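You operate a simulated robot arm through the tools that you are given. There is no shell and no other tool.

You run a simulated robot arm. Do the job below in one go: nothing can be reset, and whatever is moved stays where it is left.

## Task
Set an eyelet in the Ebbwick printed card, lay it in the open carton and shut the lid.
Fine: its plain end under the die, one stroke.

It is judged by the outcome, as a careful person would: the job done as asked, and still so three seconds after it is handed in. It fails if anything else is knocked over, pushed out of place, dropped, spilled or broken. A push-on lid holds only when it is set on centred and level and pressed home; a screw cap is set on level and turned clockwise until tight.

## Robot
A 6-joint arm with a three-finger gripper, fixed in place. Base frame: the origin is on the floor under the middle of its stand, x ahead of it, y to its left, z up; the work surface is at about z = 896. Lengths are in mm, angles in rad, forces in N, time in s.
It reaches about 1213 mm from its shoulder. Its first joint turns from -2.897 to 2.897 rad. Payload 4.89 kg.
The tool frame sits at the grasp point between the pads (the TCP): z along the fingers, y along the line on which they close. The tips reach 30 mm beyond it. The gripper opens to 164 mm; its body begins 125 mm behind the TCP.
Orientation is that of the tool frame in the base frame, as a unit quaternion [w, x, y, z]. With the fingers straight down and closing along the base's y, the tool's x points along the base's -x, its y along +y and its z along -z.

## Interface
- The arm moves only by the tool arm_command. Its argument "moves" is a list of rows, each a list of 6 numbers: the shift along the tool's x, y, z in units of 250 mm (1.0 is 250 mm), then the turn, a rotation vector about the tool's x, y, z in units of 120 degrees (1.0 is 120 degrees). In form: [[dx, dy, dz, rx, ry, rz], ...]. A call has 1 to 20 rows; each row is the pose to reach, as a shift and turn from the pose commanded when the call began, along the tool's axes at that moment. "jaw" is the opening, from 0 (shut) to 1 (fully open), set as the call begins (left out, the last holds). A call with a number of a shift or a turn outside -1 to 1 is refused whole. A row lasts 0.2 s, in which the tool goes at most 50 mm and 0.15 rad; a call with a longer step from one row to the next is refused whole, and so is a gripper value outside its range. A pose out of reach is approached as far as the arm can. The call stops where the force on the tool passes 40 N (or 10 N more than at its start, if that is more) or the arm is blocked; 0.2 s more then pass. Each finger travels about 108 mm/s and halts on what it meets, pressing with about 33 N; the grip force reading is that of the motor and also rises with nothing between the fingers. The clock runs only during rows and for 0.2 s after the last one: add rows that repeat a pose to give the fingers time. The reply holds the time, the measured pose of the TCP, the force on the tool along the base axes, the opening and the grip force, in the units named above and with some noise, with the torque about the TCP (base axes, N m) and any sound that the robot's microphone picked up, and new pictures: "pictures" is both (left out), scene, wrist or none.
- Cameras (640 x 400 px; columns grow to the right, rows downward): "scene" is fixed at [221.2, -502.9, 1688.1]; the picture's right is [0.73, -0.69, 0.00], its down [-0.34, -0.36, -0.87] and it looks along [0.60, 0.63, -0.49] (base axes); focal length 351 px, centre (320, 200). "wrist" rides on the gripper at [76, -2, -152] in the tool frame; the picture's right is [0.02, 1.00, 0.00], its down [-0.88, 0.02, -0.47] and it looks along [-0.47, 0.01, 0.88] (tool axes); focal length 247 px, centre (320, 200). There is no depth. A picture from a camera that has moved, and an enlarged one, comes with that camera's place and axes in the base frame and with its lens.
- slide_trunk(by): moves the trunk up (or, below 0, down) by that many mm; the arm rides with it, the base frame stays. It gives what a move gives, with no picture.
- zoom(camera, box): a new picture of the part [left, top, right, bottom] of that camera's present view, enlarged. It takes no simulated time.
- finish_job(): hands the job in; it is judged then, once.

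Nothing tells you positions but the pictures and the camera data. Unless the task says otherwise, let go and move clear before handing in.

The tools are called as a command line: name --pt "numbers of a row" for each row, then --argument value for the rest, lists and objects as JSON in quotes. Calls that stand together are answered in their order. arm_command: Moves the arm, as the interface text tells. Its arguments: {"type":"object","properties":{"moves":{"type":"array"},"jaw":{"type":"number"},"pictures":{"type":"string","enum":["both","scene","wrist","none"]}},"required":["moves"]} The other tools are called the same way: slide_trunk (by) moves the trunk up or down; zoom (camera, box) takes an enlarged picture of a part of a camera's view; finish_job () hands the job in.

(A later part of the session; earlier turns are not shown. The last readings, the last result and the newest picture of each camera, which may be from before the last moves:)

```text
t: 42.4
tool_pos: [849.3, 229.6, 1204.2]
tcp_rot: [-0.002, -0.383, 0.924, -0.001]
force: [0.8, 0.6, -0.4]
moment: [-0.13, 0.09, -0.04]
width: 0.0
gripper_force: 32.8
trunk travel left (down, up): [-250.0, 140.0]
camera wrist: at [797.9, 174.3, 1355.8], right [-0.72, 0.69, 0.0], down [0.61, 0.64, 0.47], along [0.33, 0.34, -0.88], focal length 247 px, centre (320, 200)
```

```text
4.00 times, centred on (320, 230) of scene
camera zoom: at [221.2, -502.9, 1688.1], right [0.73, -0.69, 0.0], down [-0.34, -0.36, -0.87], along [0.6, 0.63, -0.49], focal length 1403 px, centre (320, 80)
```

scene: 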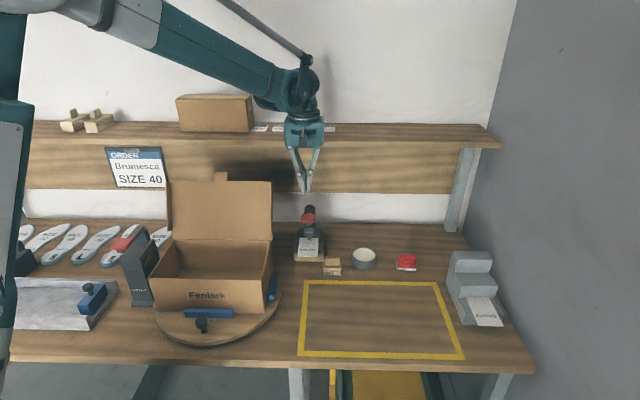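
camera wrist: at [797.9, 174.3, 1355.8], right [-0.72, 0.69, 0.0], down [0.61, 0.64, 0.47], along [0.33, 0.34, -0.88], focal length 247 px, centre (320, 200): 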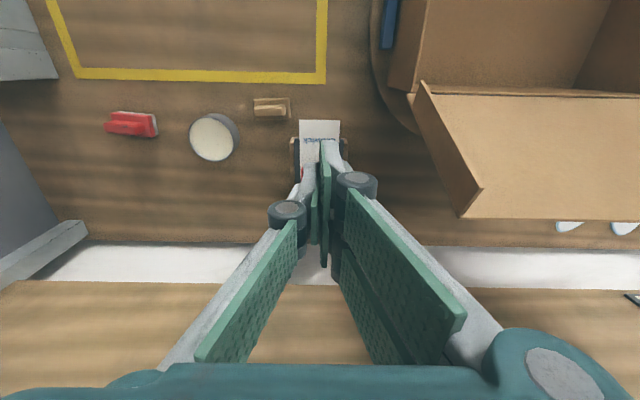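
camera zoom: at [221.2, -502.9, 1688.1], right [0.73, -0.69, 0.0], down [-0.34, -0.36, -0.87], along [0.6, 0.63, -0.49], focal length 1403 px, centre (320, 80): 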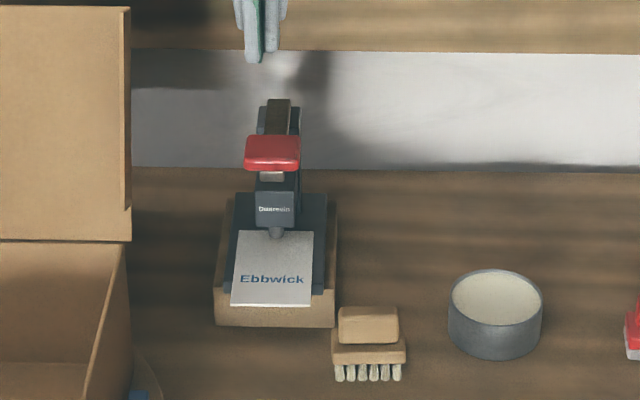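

The scene view confirms the card end is under the pin. I position the closed fingertips right above the red knob, then press down in one continuous stroke.

arm_command --pt "-0.1 -0.004 0.0 0 0 0" --pt "-0.2 -0.008 0.0 0 0 0" --pt "-0.268 -0.009 0.1 0 0 0" --pt "-0.268 -0.009 0.25 0 0 0" --pt "-0.268 -0.009 0.4 0 0 0" --pt "-0.268 -0.009 0.45 0 0 0" --pt "-0.268 -0.009 0.45 0 0 0"

zoom --camera "scene" --box '[270, 180, 370, 280]'

zoom --camera "wrist" --box '[240, 120, 400, 260]'

```text
t: 43.4
tool_pos: [898.9, 274.7, 1162.9]
tcp_rot: [0.003, -0.382, 0.924, 0.001]
force: [-6.9, -4.9, 24.3]
moment: [1.71, -1.55, 0.24]
width: 0.2
gripper_force: 33.1
trunk travel left (down, up): [-250.0, 140.0]
stopped in row 4: the force on the tool passed its limit at 134 N (the readings are from after the stop); the commanded pose is now the measured one
camera wrist: at [845.3, 218.6, 1315.4], right [-0.72, 0.69, 0.0], down [0.61, 0.63, 0.48], along [0.33, 0.34, -0.88], focal length 247 px, centre (320, 200)
```

scene: 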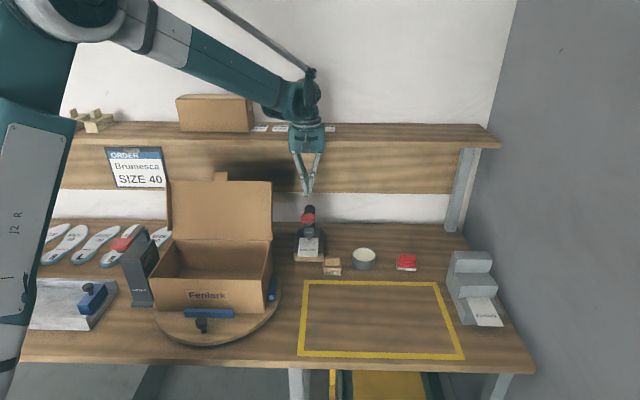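
wrist: 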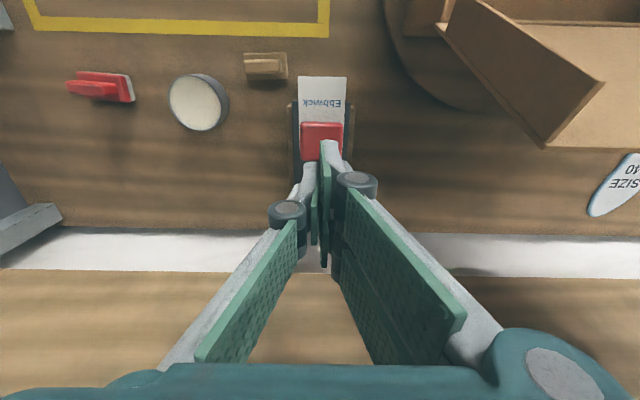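

```text
4.00 times, centred on (320, 230) of scene
camera zoom: at [221.2, -502.9, 1688.1], right [0.73, -0.69, 0.0], down [-0.34, -0.36, -0.87], along [0.6, 0.63, -0.49], focal length 1403 px, centre (320, 80)
```

zoom: 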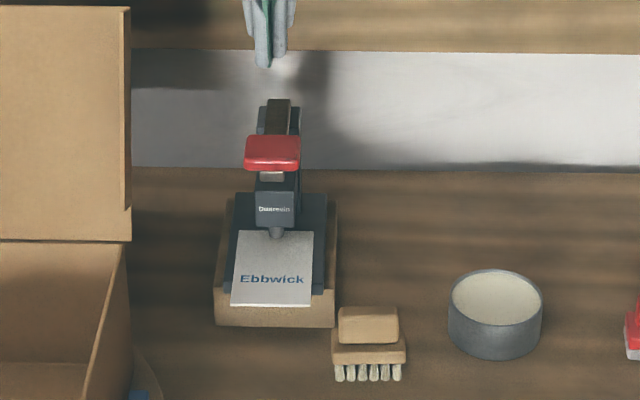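

```text
2.86 times, centred on (320, 190) of wrist
camera zoom: at [845.3, 218.6, 1315.4], right [-0.72, 0.69, 0.0], down [0.61, 0.63, 0.48], along [0.33, 0.34, -0.88], focal length 706 px, centre (320, 229)
```

zoom: 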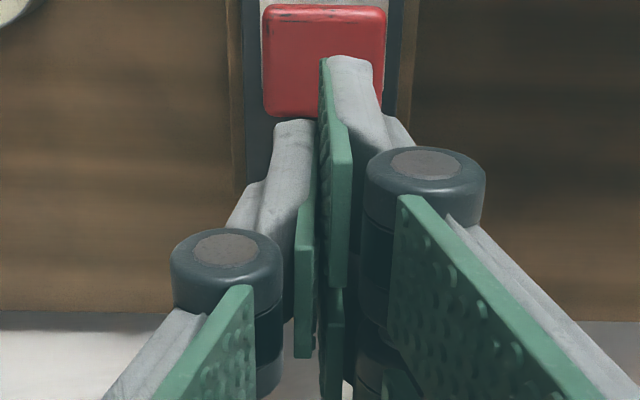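

The gripper body touched the shelf's front edge, which overhangs much further forward (about q≈890, z≈1280) than I had assumed; the press and card are untouched. I lift off and back away at once, then I'll press with the gripper tilted 45° so the body stays clear of the shelf.

arm_command --pt "0.0 0 -0.04 0 0 0" --pt "0.05 0 -0.1 0 0 0" --pt "0.2 0 -0.16 0 0 0" --pt "0.38 0 -0.16 0 0 0" --pt "0.5 0 -0.16 0 0 0" --pt "0.5 0 -0.16 0 0 0"

zoom --camera "scene" --box '[160, 80, 360, 200]'

zoom --camera "scene" --box '[270, 190, 370, 290]'

```text
t: 44.8
tool_pos: [811.9, 188.0, 1202.5]
tcp_rot: [0.002, -0.382, 0.924, 0.0]
force: [-0.4, -0.9, 1.0]
moment: [0.1, -0.13, -0.01]
width: 0.1
gripper_force: 33.2
trunk travel left (down, up): [-250.0, 140.0]
camera wrist: at [757.6, 130.9, 1353.6], right [-0.72, 0.69, 0.0], down [0.61, 0.63, 0.48], along [0.33, 0.34, -0.88], focal length 247 px, centre (320, 200)
```

scene: 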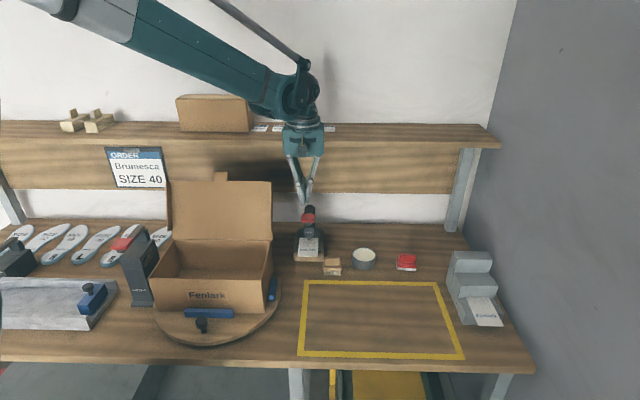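
wrist: 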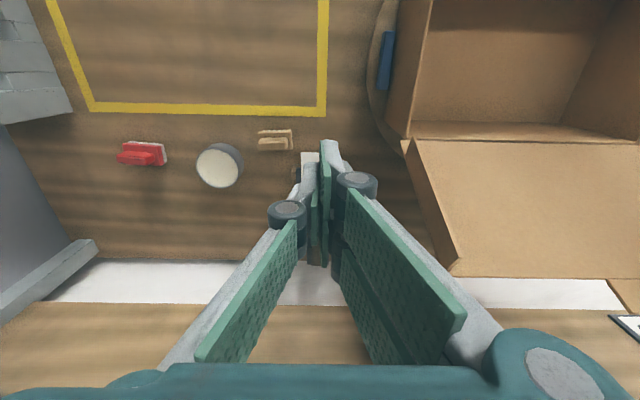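

```text
3.20 times, centred on (260, 140) of scene
camera zoom: at [221.2, -502.9, 1688.1], right [0.73, -0.69, 0.0], down [-0.34, -0.36, -0.87], along [0.6, 0.63, -0.49], focal length 1123 px, centre (512, 392)
```

zoom: 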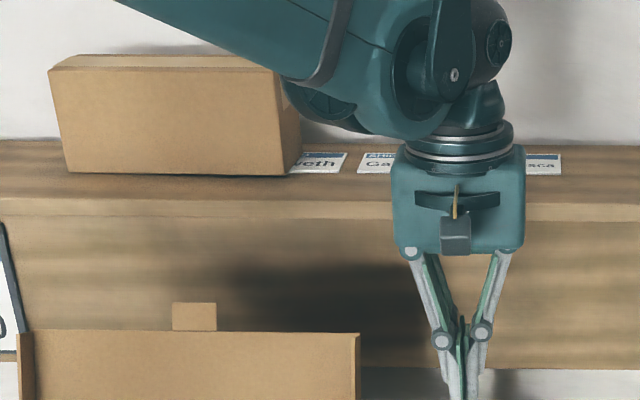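

```text
4.00 times, centred on (320, 240) of scene
camera zoom: at [221.2, -502.9, 1688.1], right [0.73, -0.69, 0.0], down [-0.34, -0.36, -0.87], along [0.6, 0.63, -0.49], focal length 1403 px, centre (320, 40)
```

zoom: 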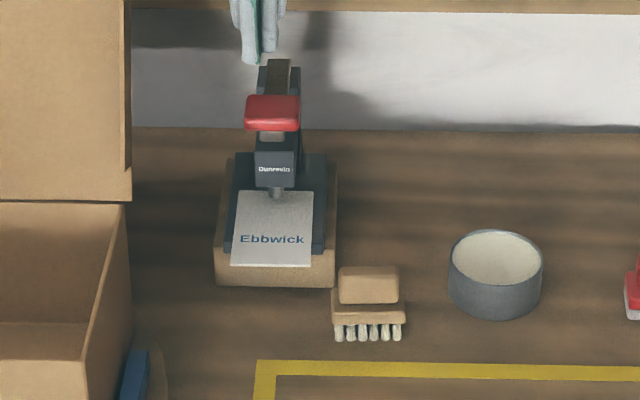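

All objects are where they were. Now tilting to 45° in front of the knob.

arm_command --pt "0 0 0 0 -0.0625 0" --pt "-0.05 0 0.05 0 -0.125 0" --pt "-0.1 0 0.1 0 -0.1875 0" --pt "-0.15 0 0.15 0 -0.25 0" --pt "-0.2 0 0.2 0 -0.3125 0" --pt "-0.24 0 0.24 0 -0.375 0" --pt "-0.24 0 0.24 0 -0.375 0"

zoom --camera "wrist" --box '[260, 90, 380, 230]'

zoom --camera "scene" --box '[230, 170, 370, 290]'

```text
t: 46.4
tool_pos: [852.6, 228.8, 1140.0]
tcp_rot: [0.356, -0.353, 0.852, 0.148]
force: [-0.2, 0.2, 0.3]
moment: [0.01, 0.0, 0.01]
width: 0.2
gripper_force: 32.5
trunk travel left (down, up): [-250.0, 140.0]
camera wrist: at [740.7, 112.4, 1192.2], right [-0.72, 0.7, -0.02], down [0.19, 0.21, 0.96], along [0.67, 0.68, -0.28], focal length 247 px, centre (320, 200)
```

scene: 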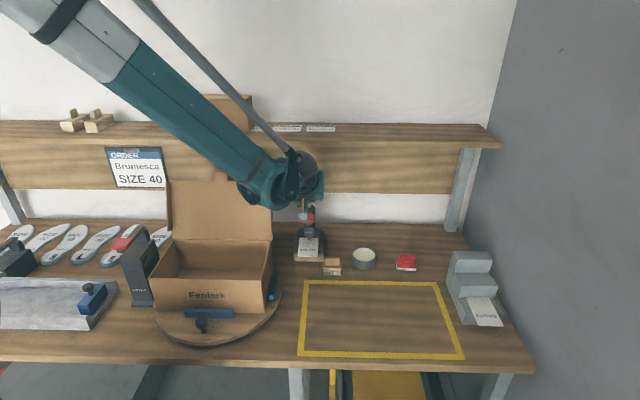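
wrist: 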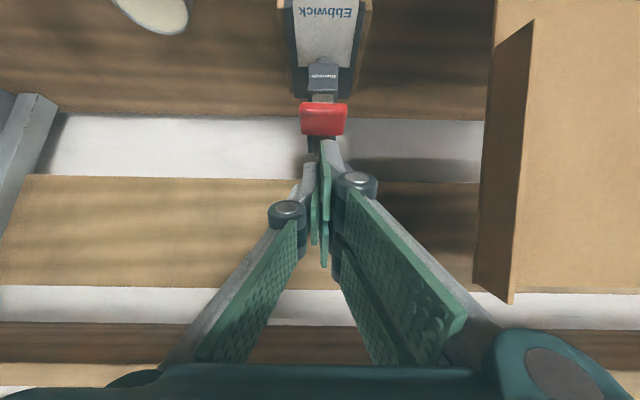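

```text
2.86 times, centred on (320, 160) of wrist
camera zoom: at [740.7, 112.4, 1192.2], right [-0.72, 0.7, -0.02], down [0.19, 0.21, 0.96], along [0.67, 0.68, -0.28], focal length 706 px, centre (320, 314)
```

zoom: 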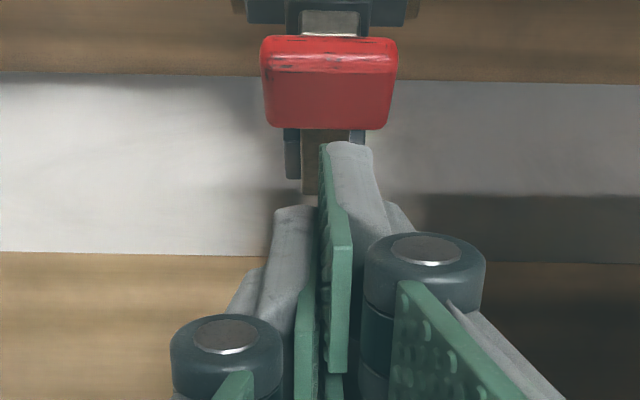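

```text
3.33 times, centred on (300, 230) of scene
camera zoom: at [221.2, -502.9, 1688.1], right [0.73, -0.69, 0.0], down [-0.34, -0.36, -0.87], along [0.6, 0.63, -0.49], focal length 1169 px, centre (387, 100)
```

zoom: 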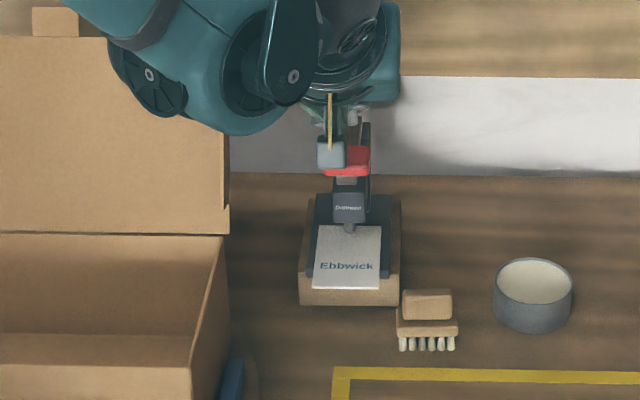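

From this view the knob's top runs from about (q 811, z 1044) to (q 836, z 1051), sloping with the lever, so pressing will swing it down and slightly back. I move the fingertip to just above it.

arm_command --pt "-0.009 0 0.055 0 0 0" --pt "-0.018 0 0.11 0 0 0" --pt "-0.027 0 0.165 0 0 0" --pt "-0.036 0 0.22 0 0 0" --pt "-0.045 0 0.272 0 0 0" --pt "-0.045 0 0.272 0 0 0"

zoom --camera "wrist" --box '[260, 90, 380, 230]'

zoom --camera "scene" --box '[230, 170, 370, 290]'

```text
t: 47.8
tool_pos: [893.9, 269.1, 1100.7]
tcp_rot: [0.356, -0.354, 0.853, 0.147]
force: [0.3, 1.0, -0.8]
moment: [-0.02, -0.02, 0.02]
width: 0.3
gripper_force: 33.0
trunk travel left (down, up): [-250.0, 140.0]
camera wrist: at [781.0, 152.8, 1153.7], right [-0.72, 0.7, -0.02], down [0.19, 0.21, 0.96], along [0.67, 0.68, -0.29], focal length 247 px, centre (320, 200)
```

scene: 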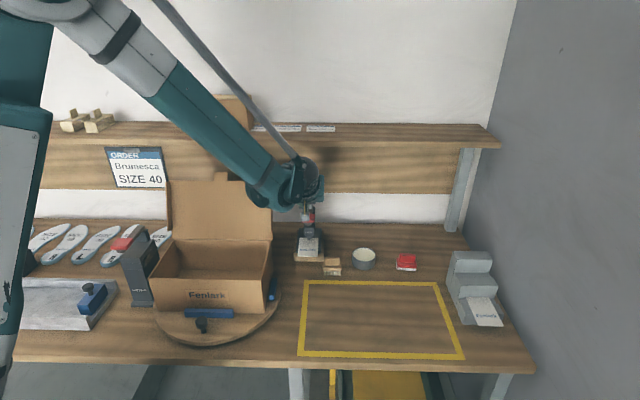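
wrist: 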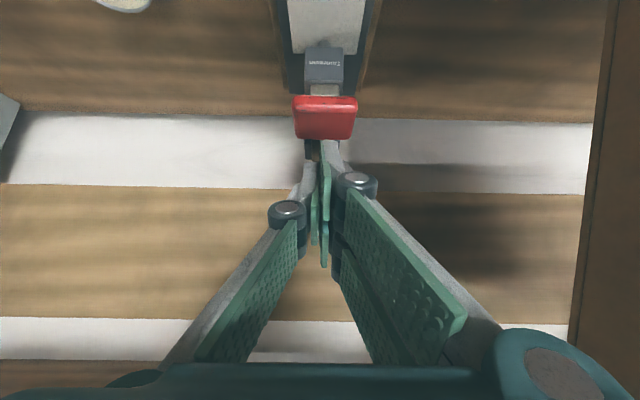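

```text
2.86 times, centred on (320, 160) of wrist
camera zoom: at [781.0, 152.8, 1153.7], right [-0.72, 0.7, -0.02], down [0.19, 0.21, 0.96], along [0.67, 0.68, -0.29], focal length 706 px, centre (320, 314)
```

zoom: 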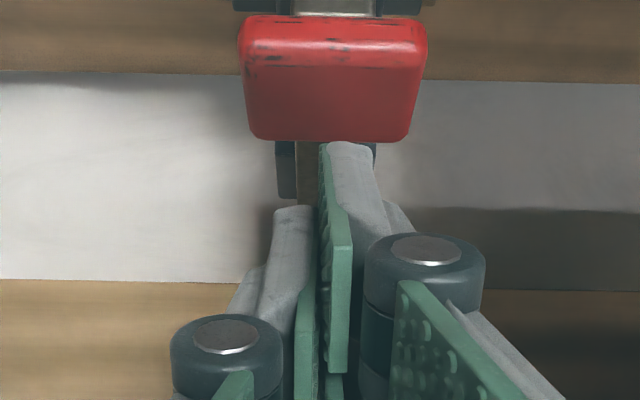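

```text
3.33 times, centred on (300, 230) of scene
camera zoom: at [221.2, -502.9, 1688.1], right [0.73, -0.69, 0.0], down [-0.34, -0.36, -0.87], along [0.6, 0.63, -0.49], focal length 1169 px, centre (387, 100)
```

zoom: 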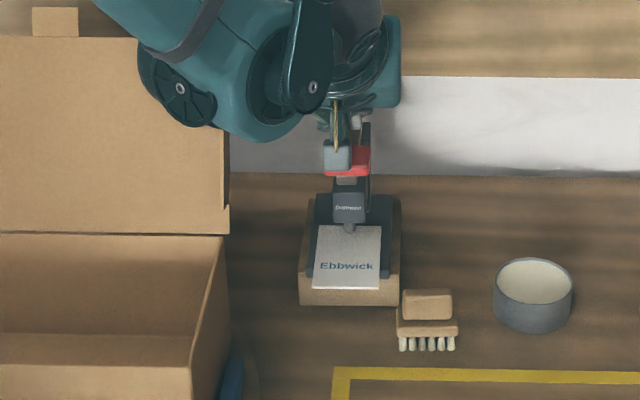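

arm_command --pt "0.0085 0 0.0085 0 0 0" --pt "0.017 0 0.017 0 0 0" --pt "0.0255 0 0.0255 0 0 0" --pt "0.031 0 0.034 0 0 0" --pt "0.031 0 0.034 0 0 0" --pictures "none"

arm_command --pt "0.004 0 0.007 0 0 0" --pt "0.008 0 0.014 0 0 0" --pt "0.008 0 0.014 0 0 0" --pictures "none"

```text
t: 49.0
tool_pos: [893.8, 268.3, 1090.2]
tcp_rot: [0.355, -0.354, 0.853, 0.148]
force: [0.3, -0.8, 0.6]
moment: [0.0, -0.01, -0.03]
width: 0.1
gripper_force: 32.9
trunk travel left (down, up): [-250.0, 140.0]
```

```text
t: 49.8
tool_pos: [893.7, 269.5, 1084.6]
tcp_rot: [0.355, -0.353, 0.853, 0.146]
force: [0.3, -0.1, 0.2]
moment: [0.0, 0.0, -0.02]
width: 0.2
gripper_force: 32.8
trunk travel left (down, up): [-250.0, 140.0]
```

arm_command --pt "0 0 0 0 0 0" --pictures "wrist"

zoom --camera "wrist" --box '[260, 90, 380, 230]'

```text
t: 50.2
tool_pos: [893.1, 268.9, 1086.8]
tcp_rot: [0.355, -0.354, 0.853, 0.147]
force: [0.3, -0.3, -0.6]
moment: [-0.01, -0.01, 0.01]
width: 0.2
gripper_force: 33.5
trunk travel left (down, up): [-250.0, 140.0]
camera wrist: at [781.2, 153.7, 1138.3], right [-0.72, 0.7, -0.02], down [0.19, 0.21, 0.96], along [0.67, 0.68, -0.28], focal length 247 px, centre (320, 200)
```

wrist: 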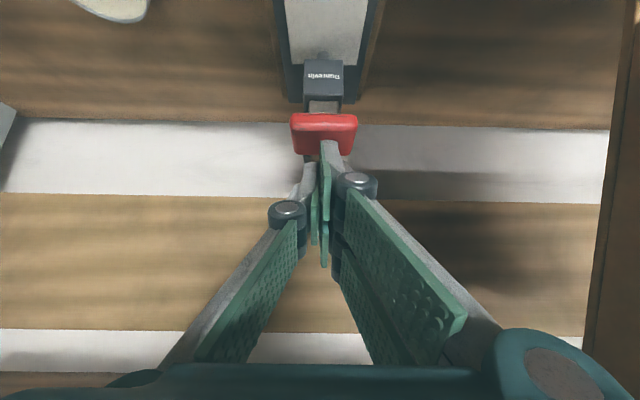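

```text
2.86 times, centred on (320, 160) of wrist
camera zoom: at [781.2, 153.7, 1138.3], right [-0.72, 0.7, -0.02], down [0.19, 0.21, 0.96], along [0.67, 0.68, -0.28], focal length 706 px, centre (320, 314)
```

zoom: 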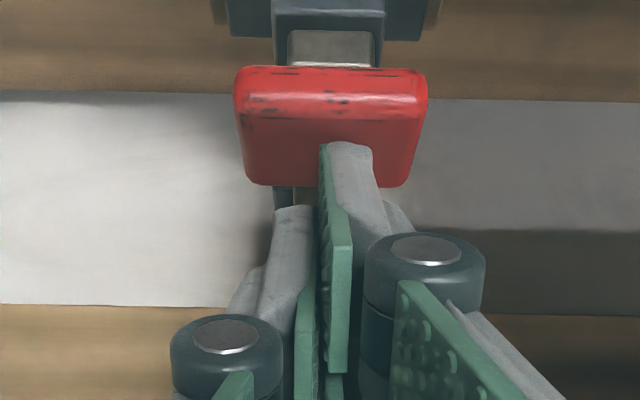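

arm_command --pt "0.004 0 0.007 0 0 0" --pt "0.008 0 0.014 0 0 0" --pt "0.012 0 0.021 0 0 0" --pt "0.012 0 0.021 0 0 0" --pictures "wrist"

zoom --camera "wrist" --box '[260, 90, 380, 230]'

```text
t: 51.2
tool_pos: [894.8, 272.0, 1080.3]
tcp_rot: [0.354, -0.354, 0.853, 0.147]
force: [0.0, -1.8, 1.5]
moment: [0.0, 0.0, 0.03]
width: 0.0
gripper_force: 32.8
trunk travel left (down, up): [-250.0, 140.0]
camera wrist: at [782.4, 155.5, 1132.9], right [-0.72, 0.7, -0.02], down [0.19, 0.21, 0.96], along [0.67, 0.68, -0.28], focal length 247 px, centre (320, 200)
```

wrist: 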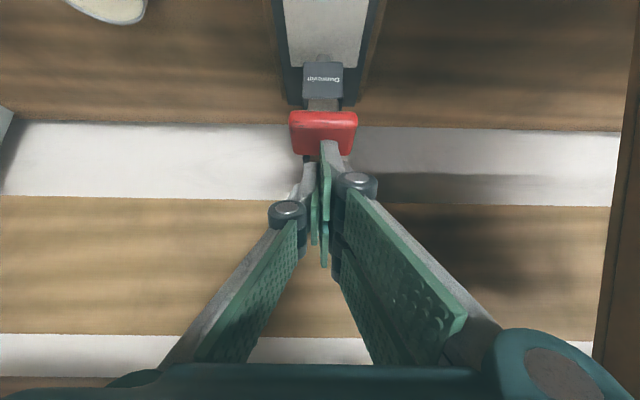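

```text
2.86 times, centred on (320, 160) of wrist
camera zoom: at [782.4, 155.5, 1132.9], right [-0.72, 0.7, -0.02], down [0.19, 0.21, 0.96], along [0.67, 0.68, -0.28], focal length 706 px, centre (320, 314)
```

zoom: 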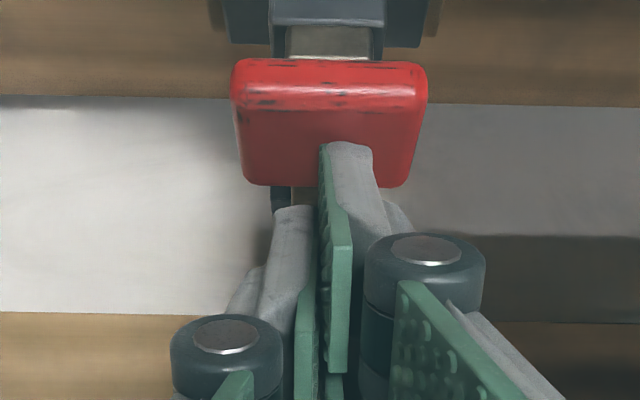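

The lever is now moving down with little resistance, so I continue the same stroke.

arm_command --pt "0.004 0 0.008 0 0 0" --pt "0.008 0 0.016 0 0 0" --pt "0.012 0 0.024 0 0 0" --pt "0.016 0 0.032 0 0 0" --pt "0.016 0 0.032 0 0 0" --pictures "wrist"

zoom --camera "wrist" --box '[260, 90, 380, 230]'

```text
t: 52.4
tool_pos: [897.8, 273.8, 1070.0]
tcp_rot: [0.355, -0.353, 0.853, 0.147]
force: [0.7, -1.4, 2.8]
moment: [-0.06, -0.03, 0.0]
width: 0.1
gripper_force: 33.2
trunk travel left (down, up): [-250.0, 140.0]
camera wrist: at [784.5, 157.8, 1124.5], right [-0.72, 0.7, -0.02], down [0.19, 0.21, 0.96], along [0.67, 0.68, -0.28], focal length 247 px, centre (320, 200)
```

wrist: 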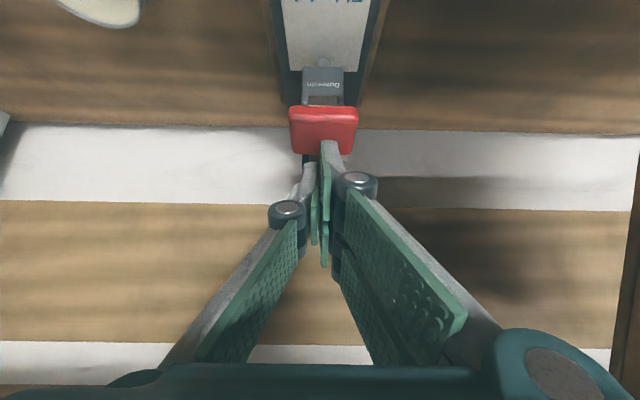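

```text
2.86 times, centred on (320, 160) of wrist
camera zoom: at [784.5, 157.8, 1124.5], right [-0.72, 0.7, -0.02], down [0.19, 0.21, 0.96], along [0.67, 0.68, -0.28], focal length 706 px, centre (320, 314)
```

zoom: 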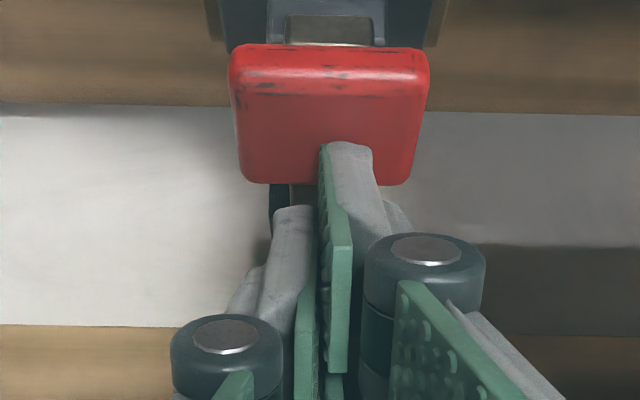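

arm_command --pt "0.004 0 0.008 0 0 0" --pt "0.008 0 0.016 0 0 0" --pt "0.012 0 0.024 0 0 0" --pt "0.016 0 0.032 0 0 0" --pt "0.016 0 0.032 0 0 0" --pictures "wrist"

zoom --camera "wrist" --box '[260, 70, 380, 210]'

```text
t: 53.6
tool_pos: [900.3, 276.2, 1062.5]
tcp_rot: [0.356, -0.352, 0.853, 0.146]
force: [-1.8, -2.1, 4.6]
moment: [-0.07, 0.1, 0.04]
width: 0.0
gripper_force: 32.5
trunk travel left (down, up): [-250.0, 140.0]
camera wrist: at [786.4, 159.6, 1115.6], right [-0.72, 0.7, -0.02], down [0.19, 0.21, 0.96], along [0.67, 0.68, -0.28], focal length 247 px, centre (320, 200)
```

wrist: 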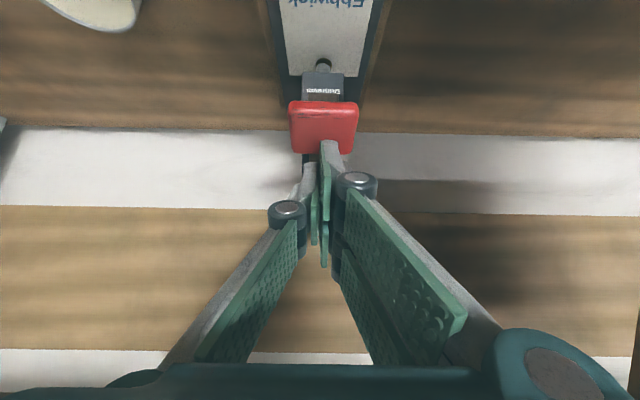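

```text
2.86 times, centred on (320, 140) of wrist
camera zoom: at [786.4, 159.6, 1115.6], right [-0.72, 0.7, -0.02], down [0.19, 0.21, 0.96], along [0.67, 0.68, -0.28], focal length 706 px, centre (320, 371)
```

zoom: 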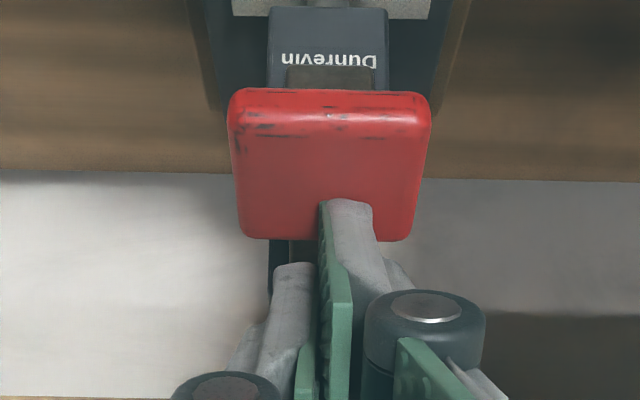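

arm_command --pt "0.004 0 0.008 0 0 0" --pt "0.008 0 0.016 0 0 0" --pt "0.012 0 0.024 0 0 0" --pt "0.016 0 0.032 0 0 0" --pt "0.016 0 0.032 0 0 0" --pictures "wrist"

zoom --camera "wrist" --box '[260, 50, 380, 190]'

```text
t: 54.5
tool_pos: [899.2, 276.9, 1059.2]
tcp_rot: [0.357, -0.353, 0.852, 0.148]
force: [-10.2, -7.3, 32.1]
moment: [-0.27, 0.58, -0.08]
width: 0.0
gripper_force: 32.9
trunk travel left (down, up): [-250.0, 140.0]
stopped in row 4: the force on the tool passed its limit at 43 N (the readings are from after the stop); the commanded pose is now the measured one
camera wrist: at [786.8, 160.5, 1111.5], right [-0.72, 0.7, -0.02], down [0.19, 0.21, 0.96], along [0.67, 0.68, -0.28], focal length 247 px, centre (320, 200)
```

wrist: 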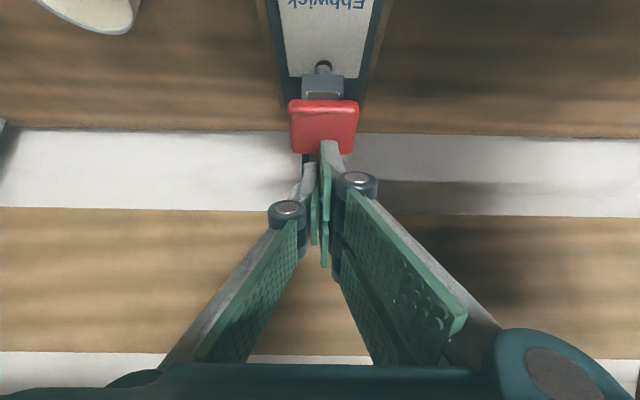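

```text
2.86 times, centred on (320, 120) of wrist
camera zoom: at [786.8, 160.5, 1111.5], right [-0.72, 0.7, -0.02], down [0.19, 0.21, 0.96], along [0.67, 0.68, -0.28], focal length 706 px, centre (320, 429)
```

zoom: 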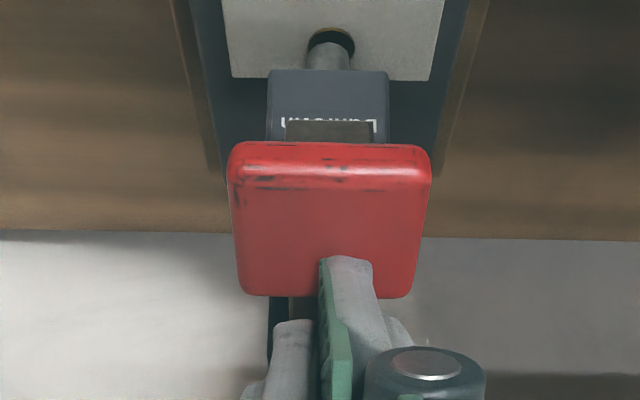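

zoom --camera "wrist" --box '[300, 50, 345, 90]'

zoom --camera "scene" --box '[280, 200, 350, 270]'

```text
10.00 times, centred on (322, 70) of wrist
camera zoom: at [786.8, 160.5, 1111.5], right [-0.72, 0.7, -0.02], down [0.19, 0.21, 0.96], along [0.67, 0.68, -0.28], focal length 2470 px, centre (295, 1500)
```

zoom: 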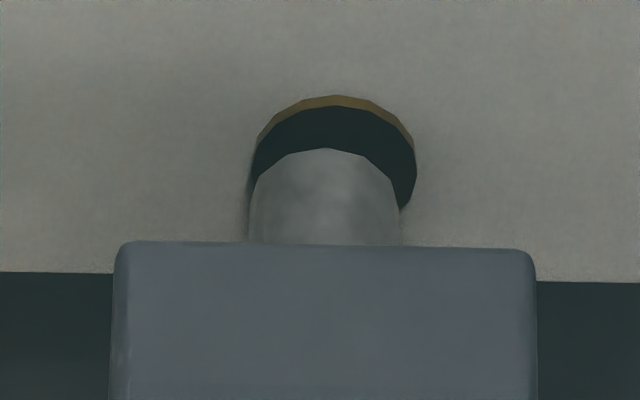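

```text
5.71 times, centred on (315, 235) of scene
camera zoom: at [221.2, -502.9, 1688.1], right [0.73, -0.69, 0.0], down [-0.34, -0.36, -0.87], along [0.6, 0.63, -0.49], focal length 2005 px, centre (349, 0)
```

zoom: 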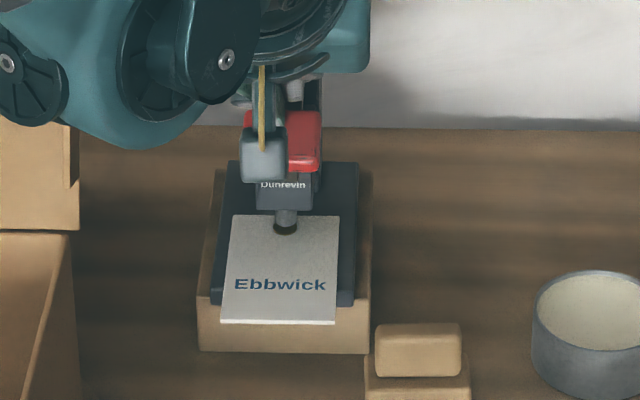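

A brass eyelet with its hole has appeared in the card's plain end, and the stroke ended on the stop. I lift off the lever the same way I came and let it spring back.

arm_command --pt "-0.008 0 -0.016 0 0 0" --pt "-0.02 0 -0.04 0 0 0" --pt "-0.04 0 -0.08 0 0 0" --pt "-0.07 0 -0.13 0 0 0" --pt "-0.1 0 -0.185 0 0 0" --pt "-0.1 0 -0.3 0 0 0" --pt "-0.1 0 -0.42 0 0 0" --pt "-0.1 0 -0.42 0 0 0"

zoom --camera "scene" --box '[280, 200, 350, 270]'

zoom --camera "wrist" --box '[270, 0, 370, 140]'

```text
t: 56.3
tool_pos: [859.7, 236.9, 1148.7]
tcp_rot: [0.355, -0.353, 0.853, 0.147]
force: [-1.8, -0.7, 0.1]
moment: [-0.02, -0.07, -0.07]
width: 0.0
gripper_force: 33.1
trunk travel left (down, up): [-250.0, 140.0]
camera wrist: at [747.0, 120.7, 1200.5], right [-0.72, 0.7, -0.02], down [0.19, 0.21, 0.96], along [0.67, 0.68, -0.28], focal length 247 px, centre (320, 200)
```

scene: 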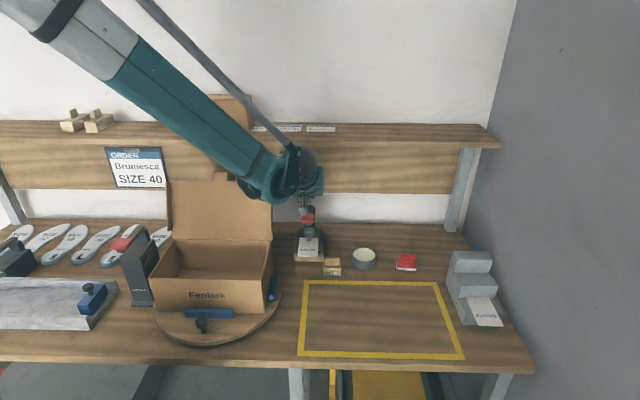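
wrist: 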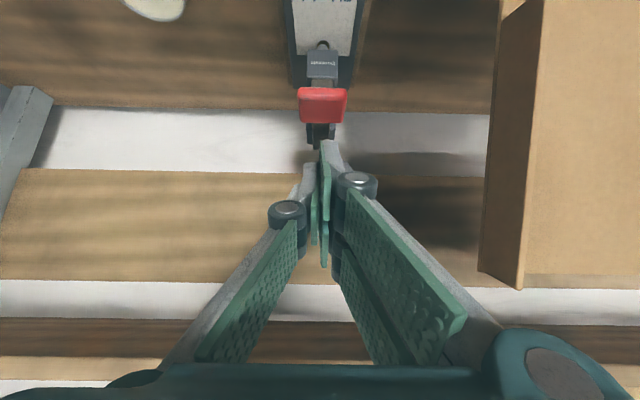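

```text
5.71 times, centred on (315, 235) of scene
camera zoom: at [221.2, -502.9, 1688.1], right [0.73, -0.69, 0.0], down [-0.34, -0.36, -0.87], along [0.6, 0.63, -0.49], focal length 2005 px, centre (349, 0)
```

zoom: 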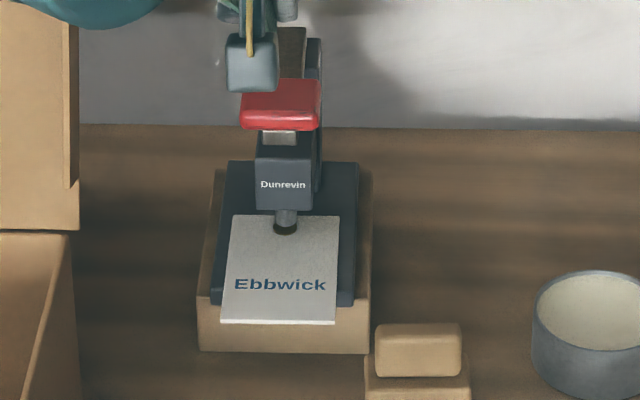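

```text
2.86 times, centred on (320, 70) of wrist
camera zoom: at [747.0, 120.7, 1200.5], right [-0.72, 0.7, -0.02], down [0.19, 0.21, 0.96], along [0.67, 0.68, -0.28], focal length 706 px, centre (320, 571)
```

zoom: 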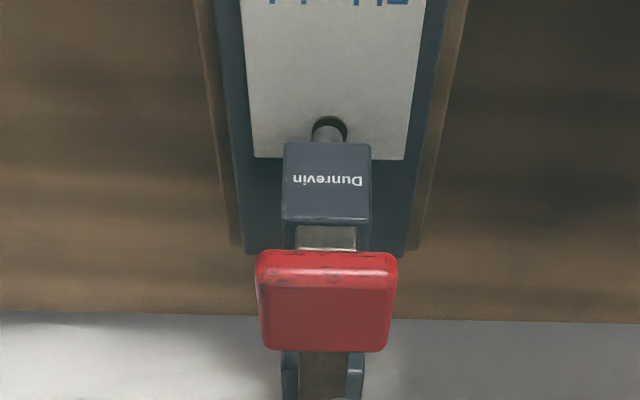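

The lever has sprung back up and the eyelet is in the card. Now I open to 77 mm and return to the same grasp pose in front of the press to pick the card up again.

arm_command --pt "0.099 0 -0.099 0 0 0" --pt "0.198 0.002 -0.198 0 0 0" --pt "0.283 0.004 -0.283 0 0 0" --pt "0.382 0.006 -0.184 0 0 0" --pt "0.472 0.007 -0.076 0 0 0" --pt "0.56 0.0076 0.034 0 0 0" --pt "0.645 0.0076 0.141 0 0 0" --pt "0.645 0.0076 0.141 0 0 0" --jaw 0.47

zoom --camera "wrist" --box '[240, 90, 400, 230]'

```text
t: 58.1
tool_pos: [797.1, 175.0, 1009.6]
tcp_rot: [0.355, -0.352, 0.853, 0.147]
force: [-0.4, -0.6, 0.2]
moment: [0.0, 0.01, 0.04]
width: 77.0
gripper_force: 0.0
trunk travel left (down, up): [-250.0, 140.0]
camera wrist: at [684.1, 59.7, 1061.2], right [-0.72, 0.7, -0.02], down [0.19, 0.21, 0.96], along [0.67, 0.68, -0.28], focal length 247 px, centre (320, 200)
```

scene: 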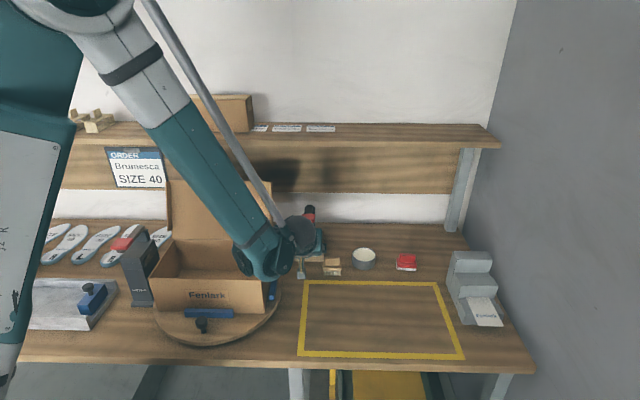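
wrist: 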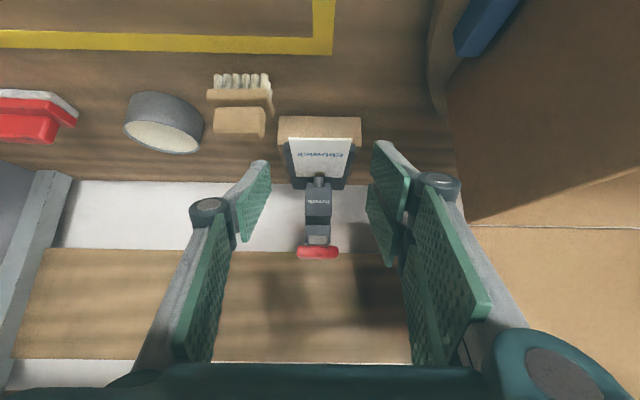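

```text
2.86 times, centred on (320, 160) of wrist
camera zoom: at [684.1, 59.7, 1061.2], right [-0.72, 0.7, -0.02], down [0.19, 0.21, 0.96], along [0.67, 0.68, -0.28], focal length 706 px, centre (320, 314)
```

zoom: 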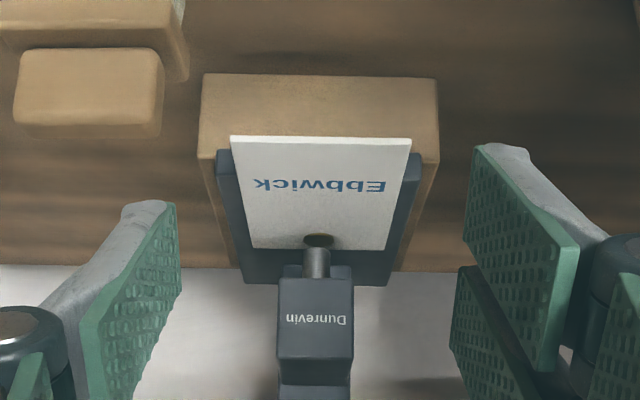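

arm_command --pt "0.001 0.001 0.08 0 0 0" --pt "0.002 0.001 0.16 0 0 0" --pt "0.003 0.002 0.24 0 0 0" --pt "0.004 0.002 0.32 0 0 0" --pt "0.005 0.002 0.38 0 0 0" --pt "0.005 0.002 0.41 0 0 0" --pt "0.005 0.002 0.41 0 0 0" --pictures "wrist"

zoom --camera "wrist" --box '[250, 130, 390, 250]'

```text
t: 59.7
tool_pos: [848.2, 225.9, 937.4]
tcp_rot: [0.356, -0.353, 0.853, 0.147]
force: [-0.4, 0.7, 0.5]
moment: [-0.03, -0.03, 0.01]
width: 77.3
gripper_force: 0.0
trunk travel left (down, up): [-250.0, 140.0]
camera wrist: at [735.2, 110.7, 988.9], right [-0.72, 0.7, -0.02], down [0.19, 0.21, 0.96], along [0.67, 0.68, -0.28], focal length 247 px, centre (320, 200)
```

wrist: 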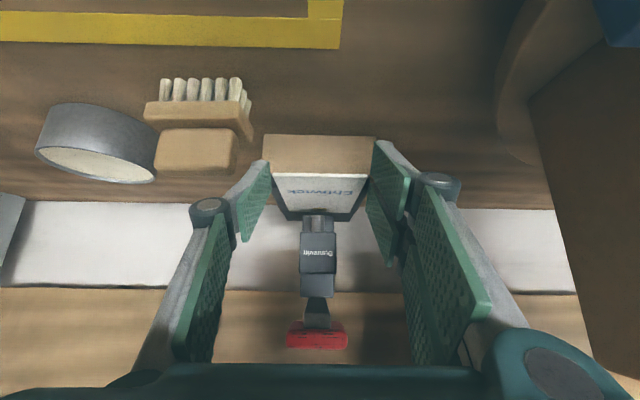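

```text
3.33 times, centred on (320, 190) of wrist
camera zoom: at [735.2, 110.7, 988.9], right [-0.72, 0.7, -0.02], down [0.19, 0.21, 0.96], along [0.67, 0.68, -0.28], focal length 823 px, centre (320, 233)
```

zoom: 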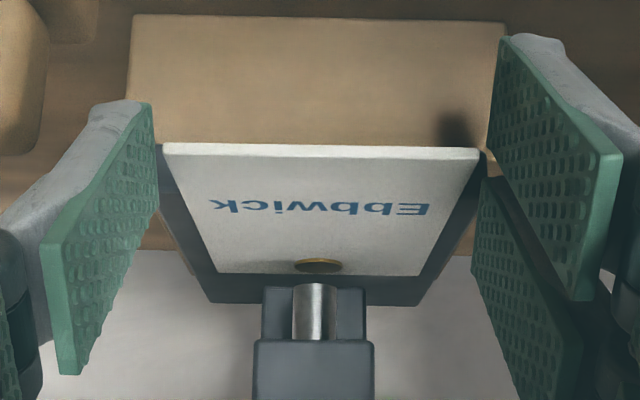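

arm_command --pt "0.002 0 0.015 0 0 0" --pt "0.0045 0 0.029 0 0 0" --pt "0.0045 0 0.029 0 0 0" --pictures "none"

arm_command --pt "0 0 0 0 0 0" --pt "0 0 0 0 0 0" --pt "0 0 0 0 0 0" --pt "0 0 0 0 0 0" --jaw 0.32 --pictures "wrist"

zoom --camera "wrist" --box '[250, 130, 390, 250]'

```text
t: 60.5
tool_pos: [851.8, 230.5, 930.7]
tcp_rot: [0.356, -0.352, 0.853, 0.147]
force: [0.1, 0.4, 0.6]
moment: [-0.04, -0.01, 0.03]
width: 77.0
gripper_force: 0.1
trunk travel left (down, up): [-250.0, 140.0]
```

```text
t: 61.5
tool_pos: [852.0, 228.6, 931.9]
tcp_rot: [0.356, -0.352, 0.853, 0.147]
force: [0.0, -0.7, 0.2]
moment: [-0.01, 0.0, 0.0]
width: 67.8
gripper_force: 32.7
trunk travel left (down, up): [-250.0, 140.0]
camera wrist: at [738.7, 114.0, 983.6], right [-0.72, 0.7, -0.02], down [0.19, 0.21, 0.96], along [0.67, 0.68, -0.28], focal length 247 px, centre (320, 200)
```

wrist: 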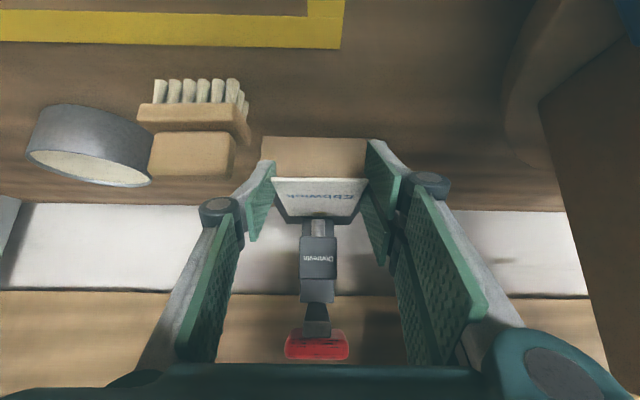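

```text
3.33 times, centred on (320, 190) of wrist
camera zoom: at [738.7, 114.0, 983.6], right [-0.72, 0.7, -0.02], down [0.19, 0.21, 0.96], along [0.67, 0.68, -0.28], focal length 823 px, centre (320, 233)
```

zoom: 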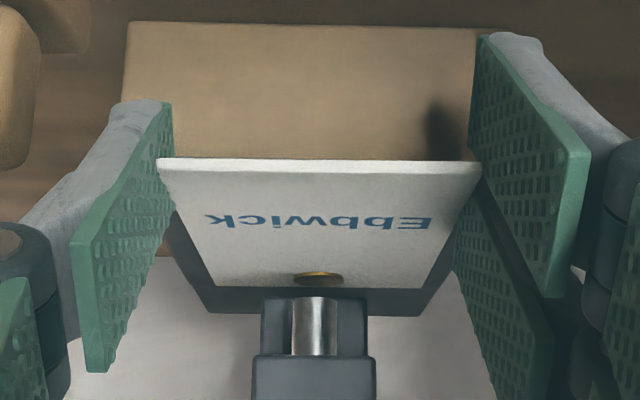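

Regripped firmly. I raise the card 2 mm, draw it straight back out from under the die, then lift.

arm_command --pt "-0.003 0 -0.003 0 0 0" --pt "-0.006 0 -0.006 0 0 0" --pt "0.014 0 -0.026 0 0 0" --pt "0.034 0 -0.046 0 0 0" --pt "0.064 0 -0.076 0 0 0" --pt "0.104 0 -0.116 0 0 0" --pt "0.144 0 -0.156 0 0 0" --pt "0.144 0 -0.156 0 0 0" --pictures "wrist"

zoom --camera "wrist" --box '[250, 130, 390, 250]'

```text
t: 63.3
tool_pos: [813.6, 192.6, 933.2]
tcp_rot: [0.356, -0.353, 0.853, 0.147]
force: [0.3, -0.2, 0.2]
moment: [-0.03, -0.01, 0.01]
width: 68.1
gripper_force: 33.7
trunk travel left (down, up): [-250.0, 140.0]
camera wrist: at [700.0, 76.7, 985.7], right [-0.72, 0.7, -0.02], down [0.19, 0.21, 0.96], along [0.67, 0.68, -0.28], focal length 247 px, centre (320, 200)
```

wrist: 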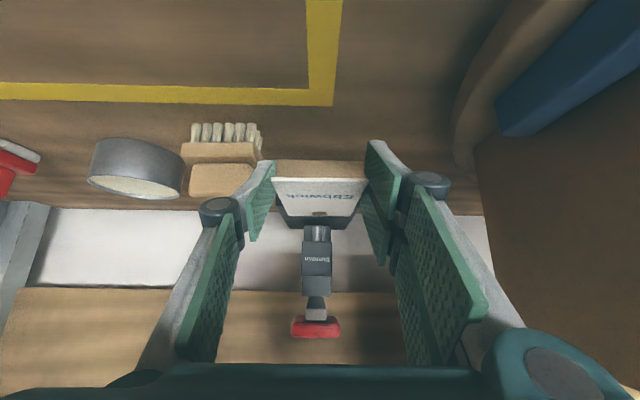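

```text
3.33 times, centred on (320, 190) of wrist
camera zoom: at [700.0, 76.7, 985.7], right [-0.72, 0.7, -0.02], down [0.19, 0.21, 0.96], along [0.67, 0.68, -0.28], focal length 823 px, centre (320, 233)
```

zoom: 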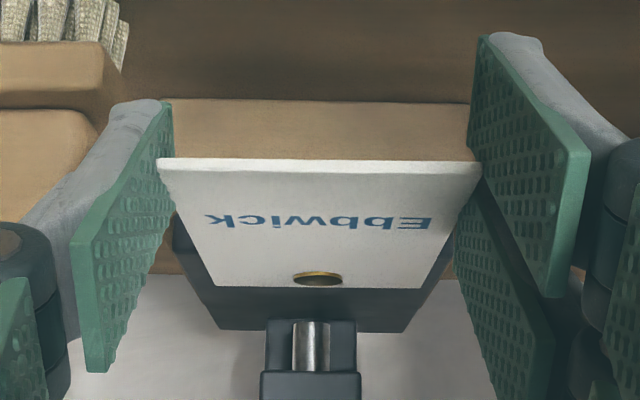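

The eyeletted card is out of the press and held level. I retreat along the finger axis, rise above the carton rim, and pitch the gripper to about 17° so the plain end points slightly down for laying into the carton.

arm_command --pt "0 0 -0.08 0 0 0" --pt "0 0 -0.16 0 0 0" --pt "0 0 -0.24 0 0 0" --pt "-0.113 0 -0.353 0 0 0" --pt "-0.226 0 -0.466 0 0 0" --pt "-0.283 0 -0.636 0 0.05 0" --pt "-0.252 0 -0.746 0 0.11 0" --pt "-0.195 0 -0.803 0 0.17 0" --pt "-0.181 0 -0.817 0 0.233 0" --pt "-0.181 0 -0.817 0 0.233 0"

zoom --camera "wrist" --box '[250, 130, 390, 250]'

```text
t: 65.5
tool_pos: [731.6, 112.7, 1107.6]
tcp_rot: [0.139, -0.378, 0.913, 0.058]
force: [1.0, -0.2, 0.1]
moment: [-0.01, 0.06, 0.03]
width: 68.0
gripper_force: 32.9
trunk travel left (down, up): [-250.0, 140.0]
camera wrist: at [650.4, 28.2, 1230.4], right [-0.72, 0.69, -0.01], down [0.48, 0.51, 0.71], along [0.5, 0.51, -0.7], focal length 247 px, centre (320, 200)
```

scene: 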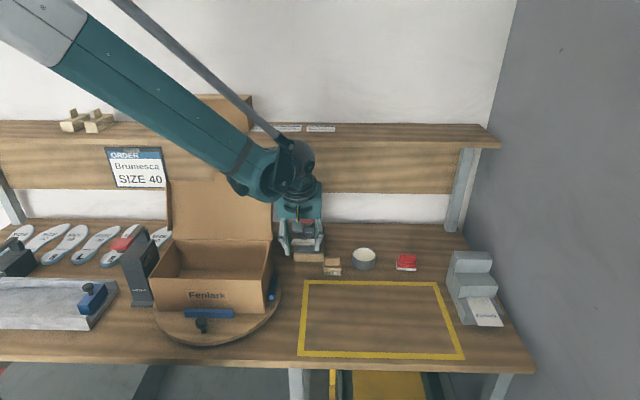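
wrist: 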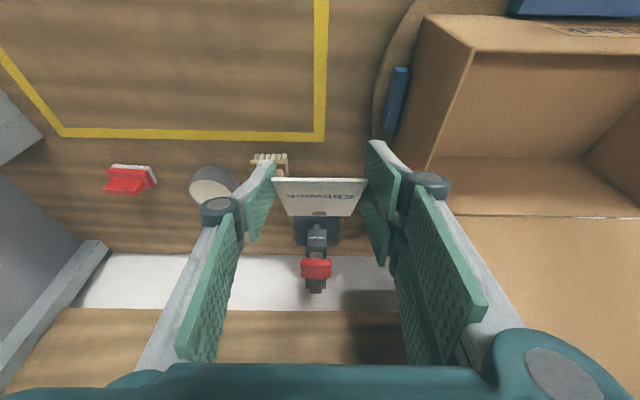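

```text
3.33 times, centred on (320, 190) of wrist
camera zoom: at [650.4, 28.2, 1230.4], right [-0.72, 0.69, -0.01], down [0.48, 0.51, 0.71], along [0.5, 0.51, -0.7], focal length 823 px, centre (320, 233)
```

zoom: 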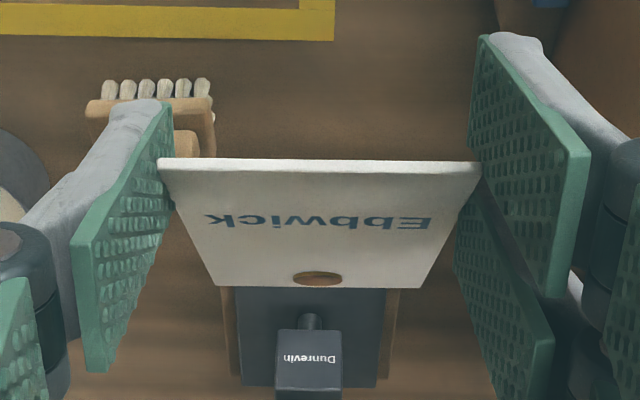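

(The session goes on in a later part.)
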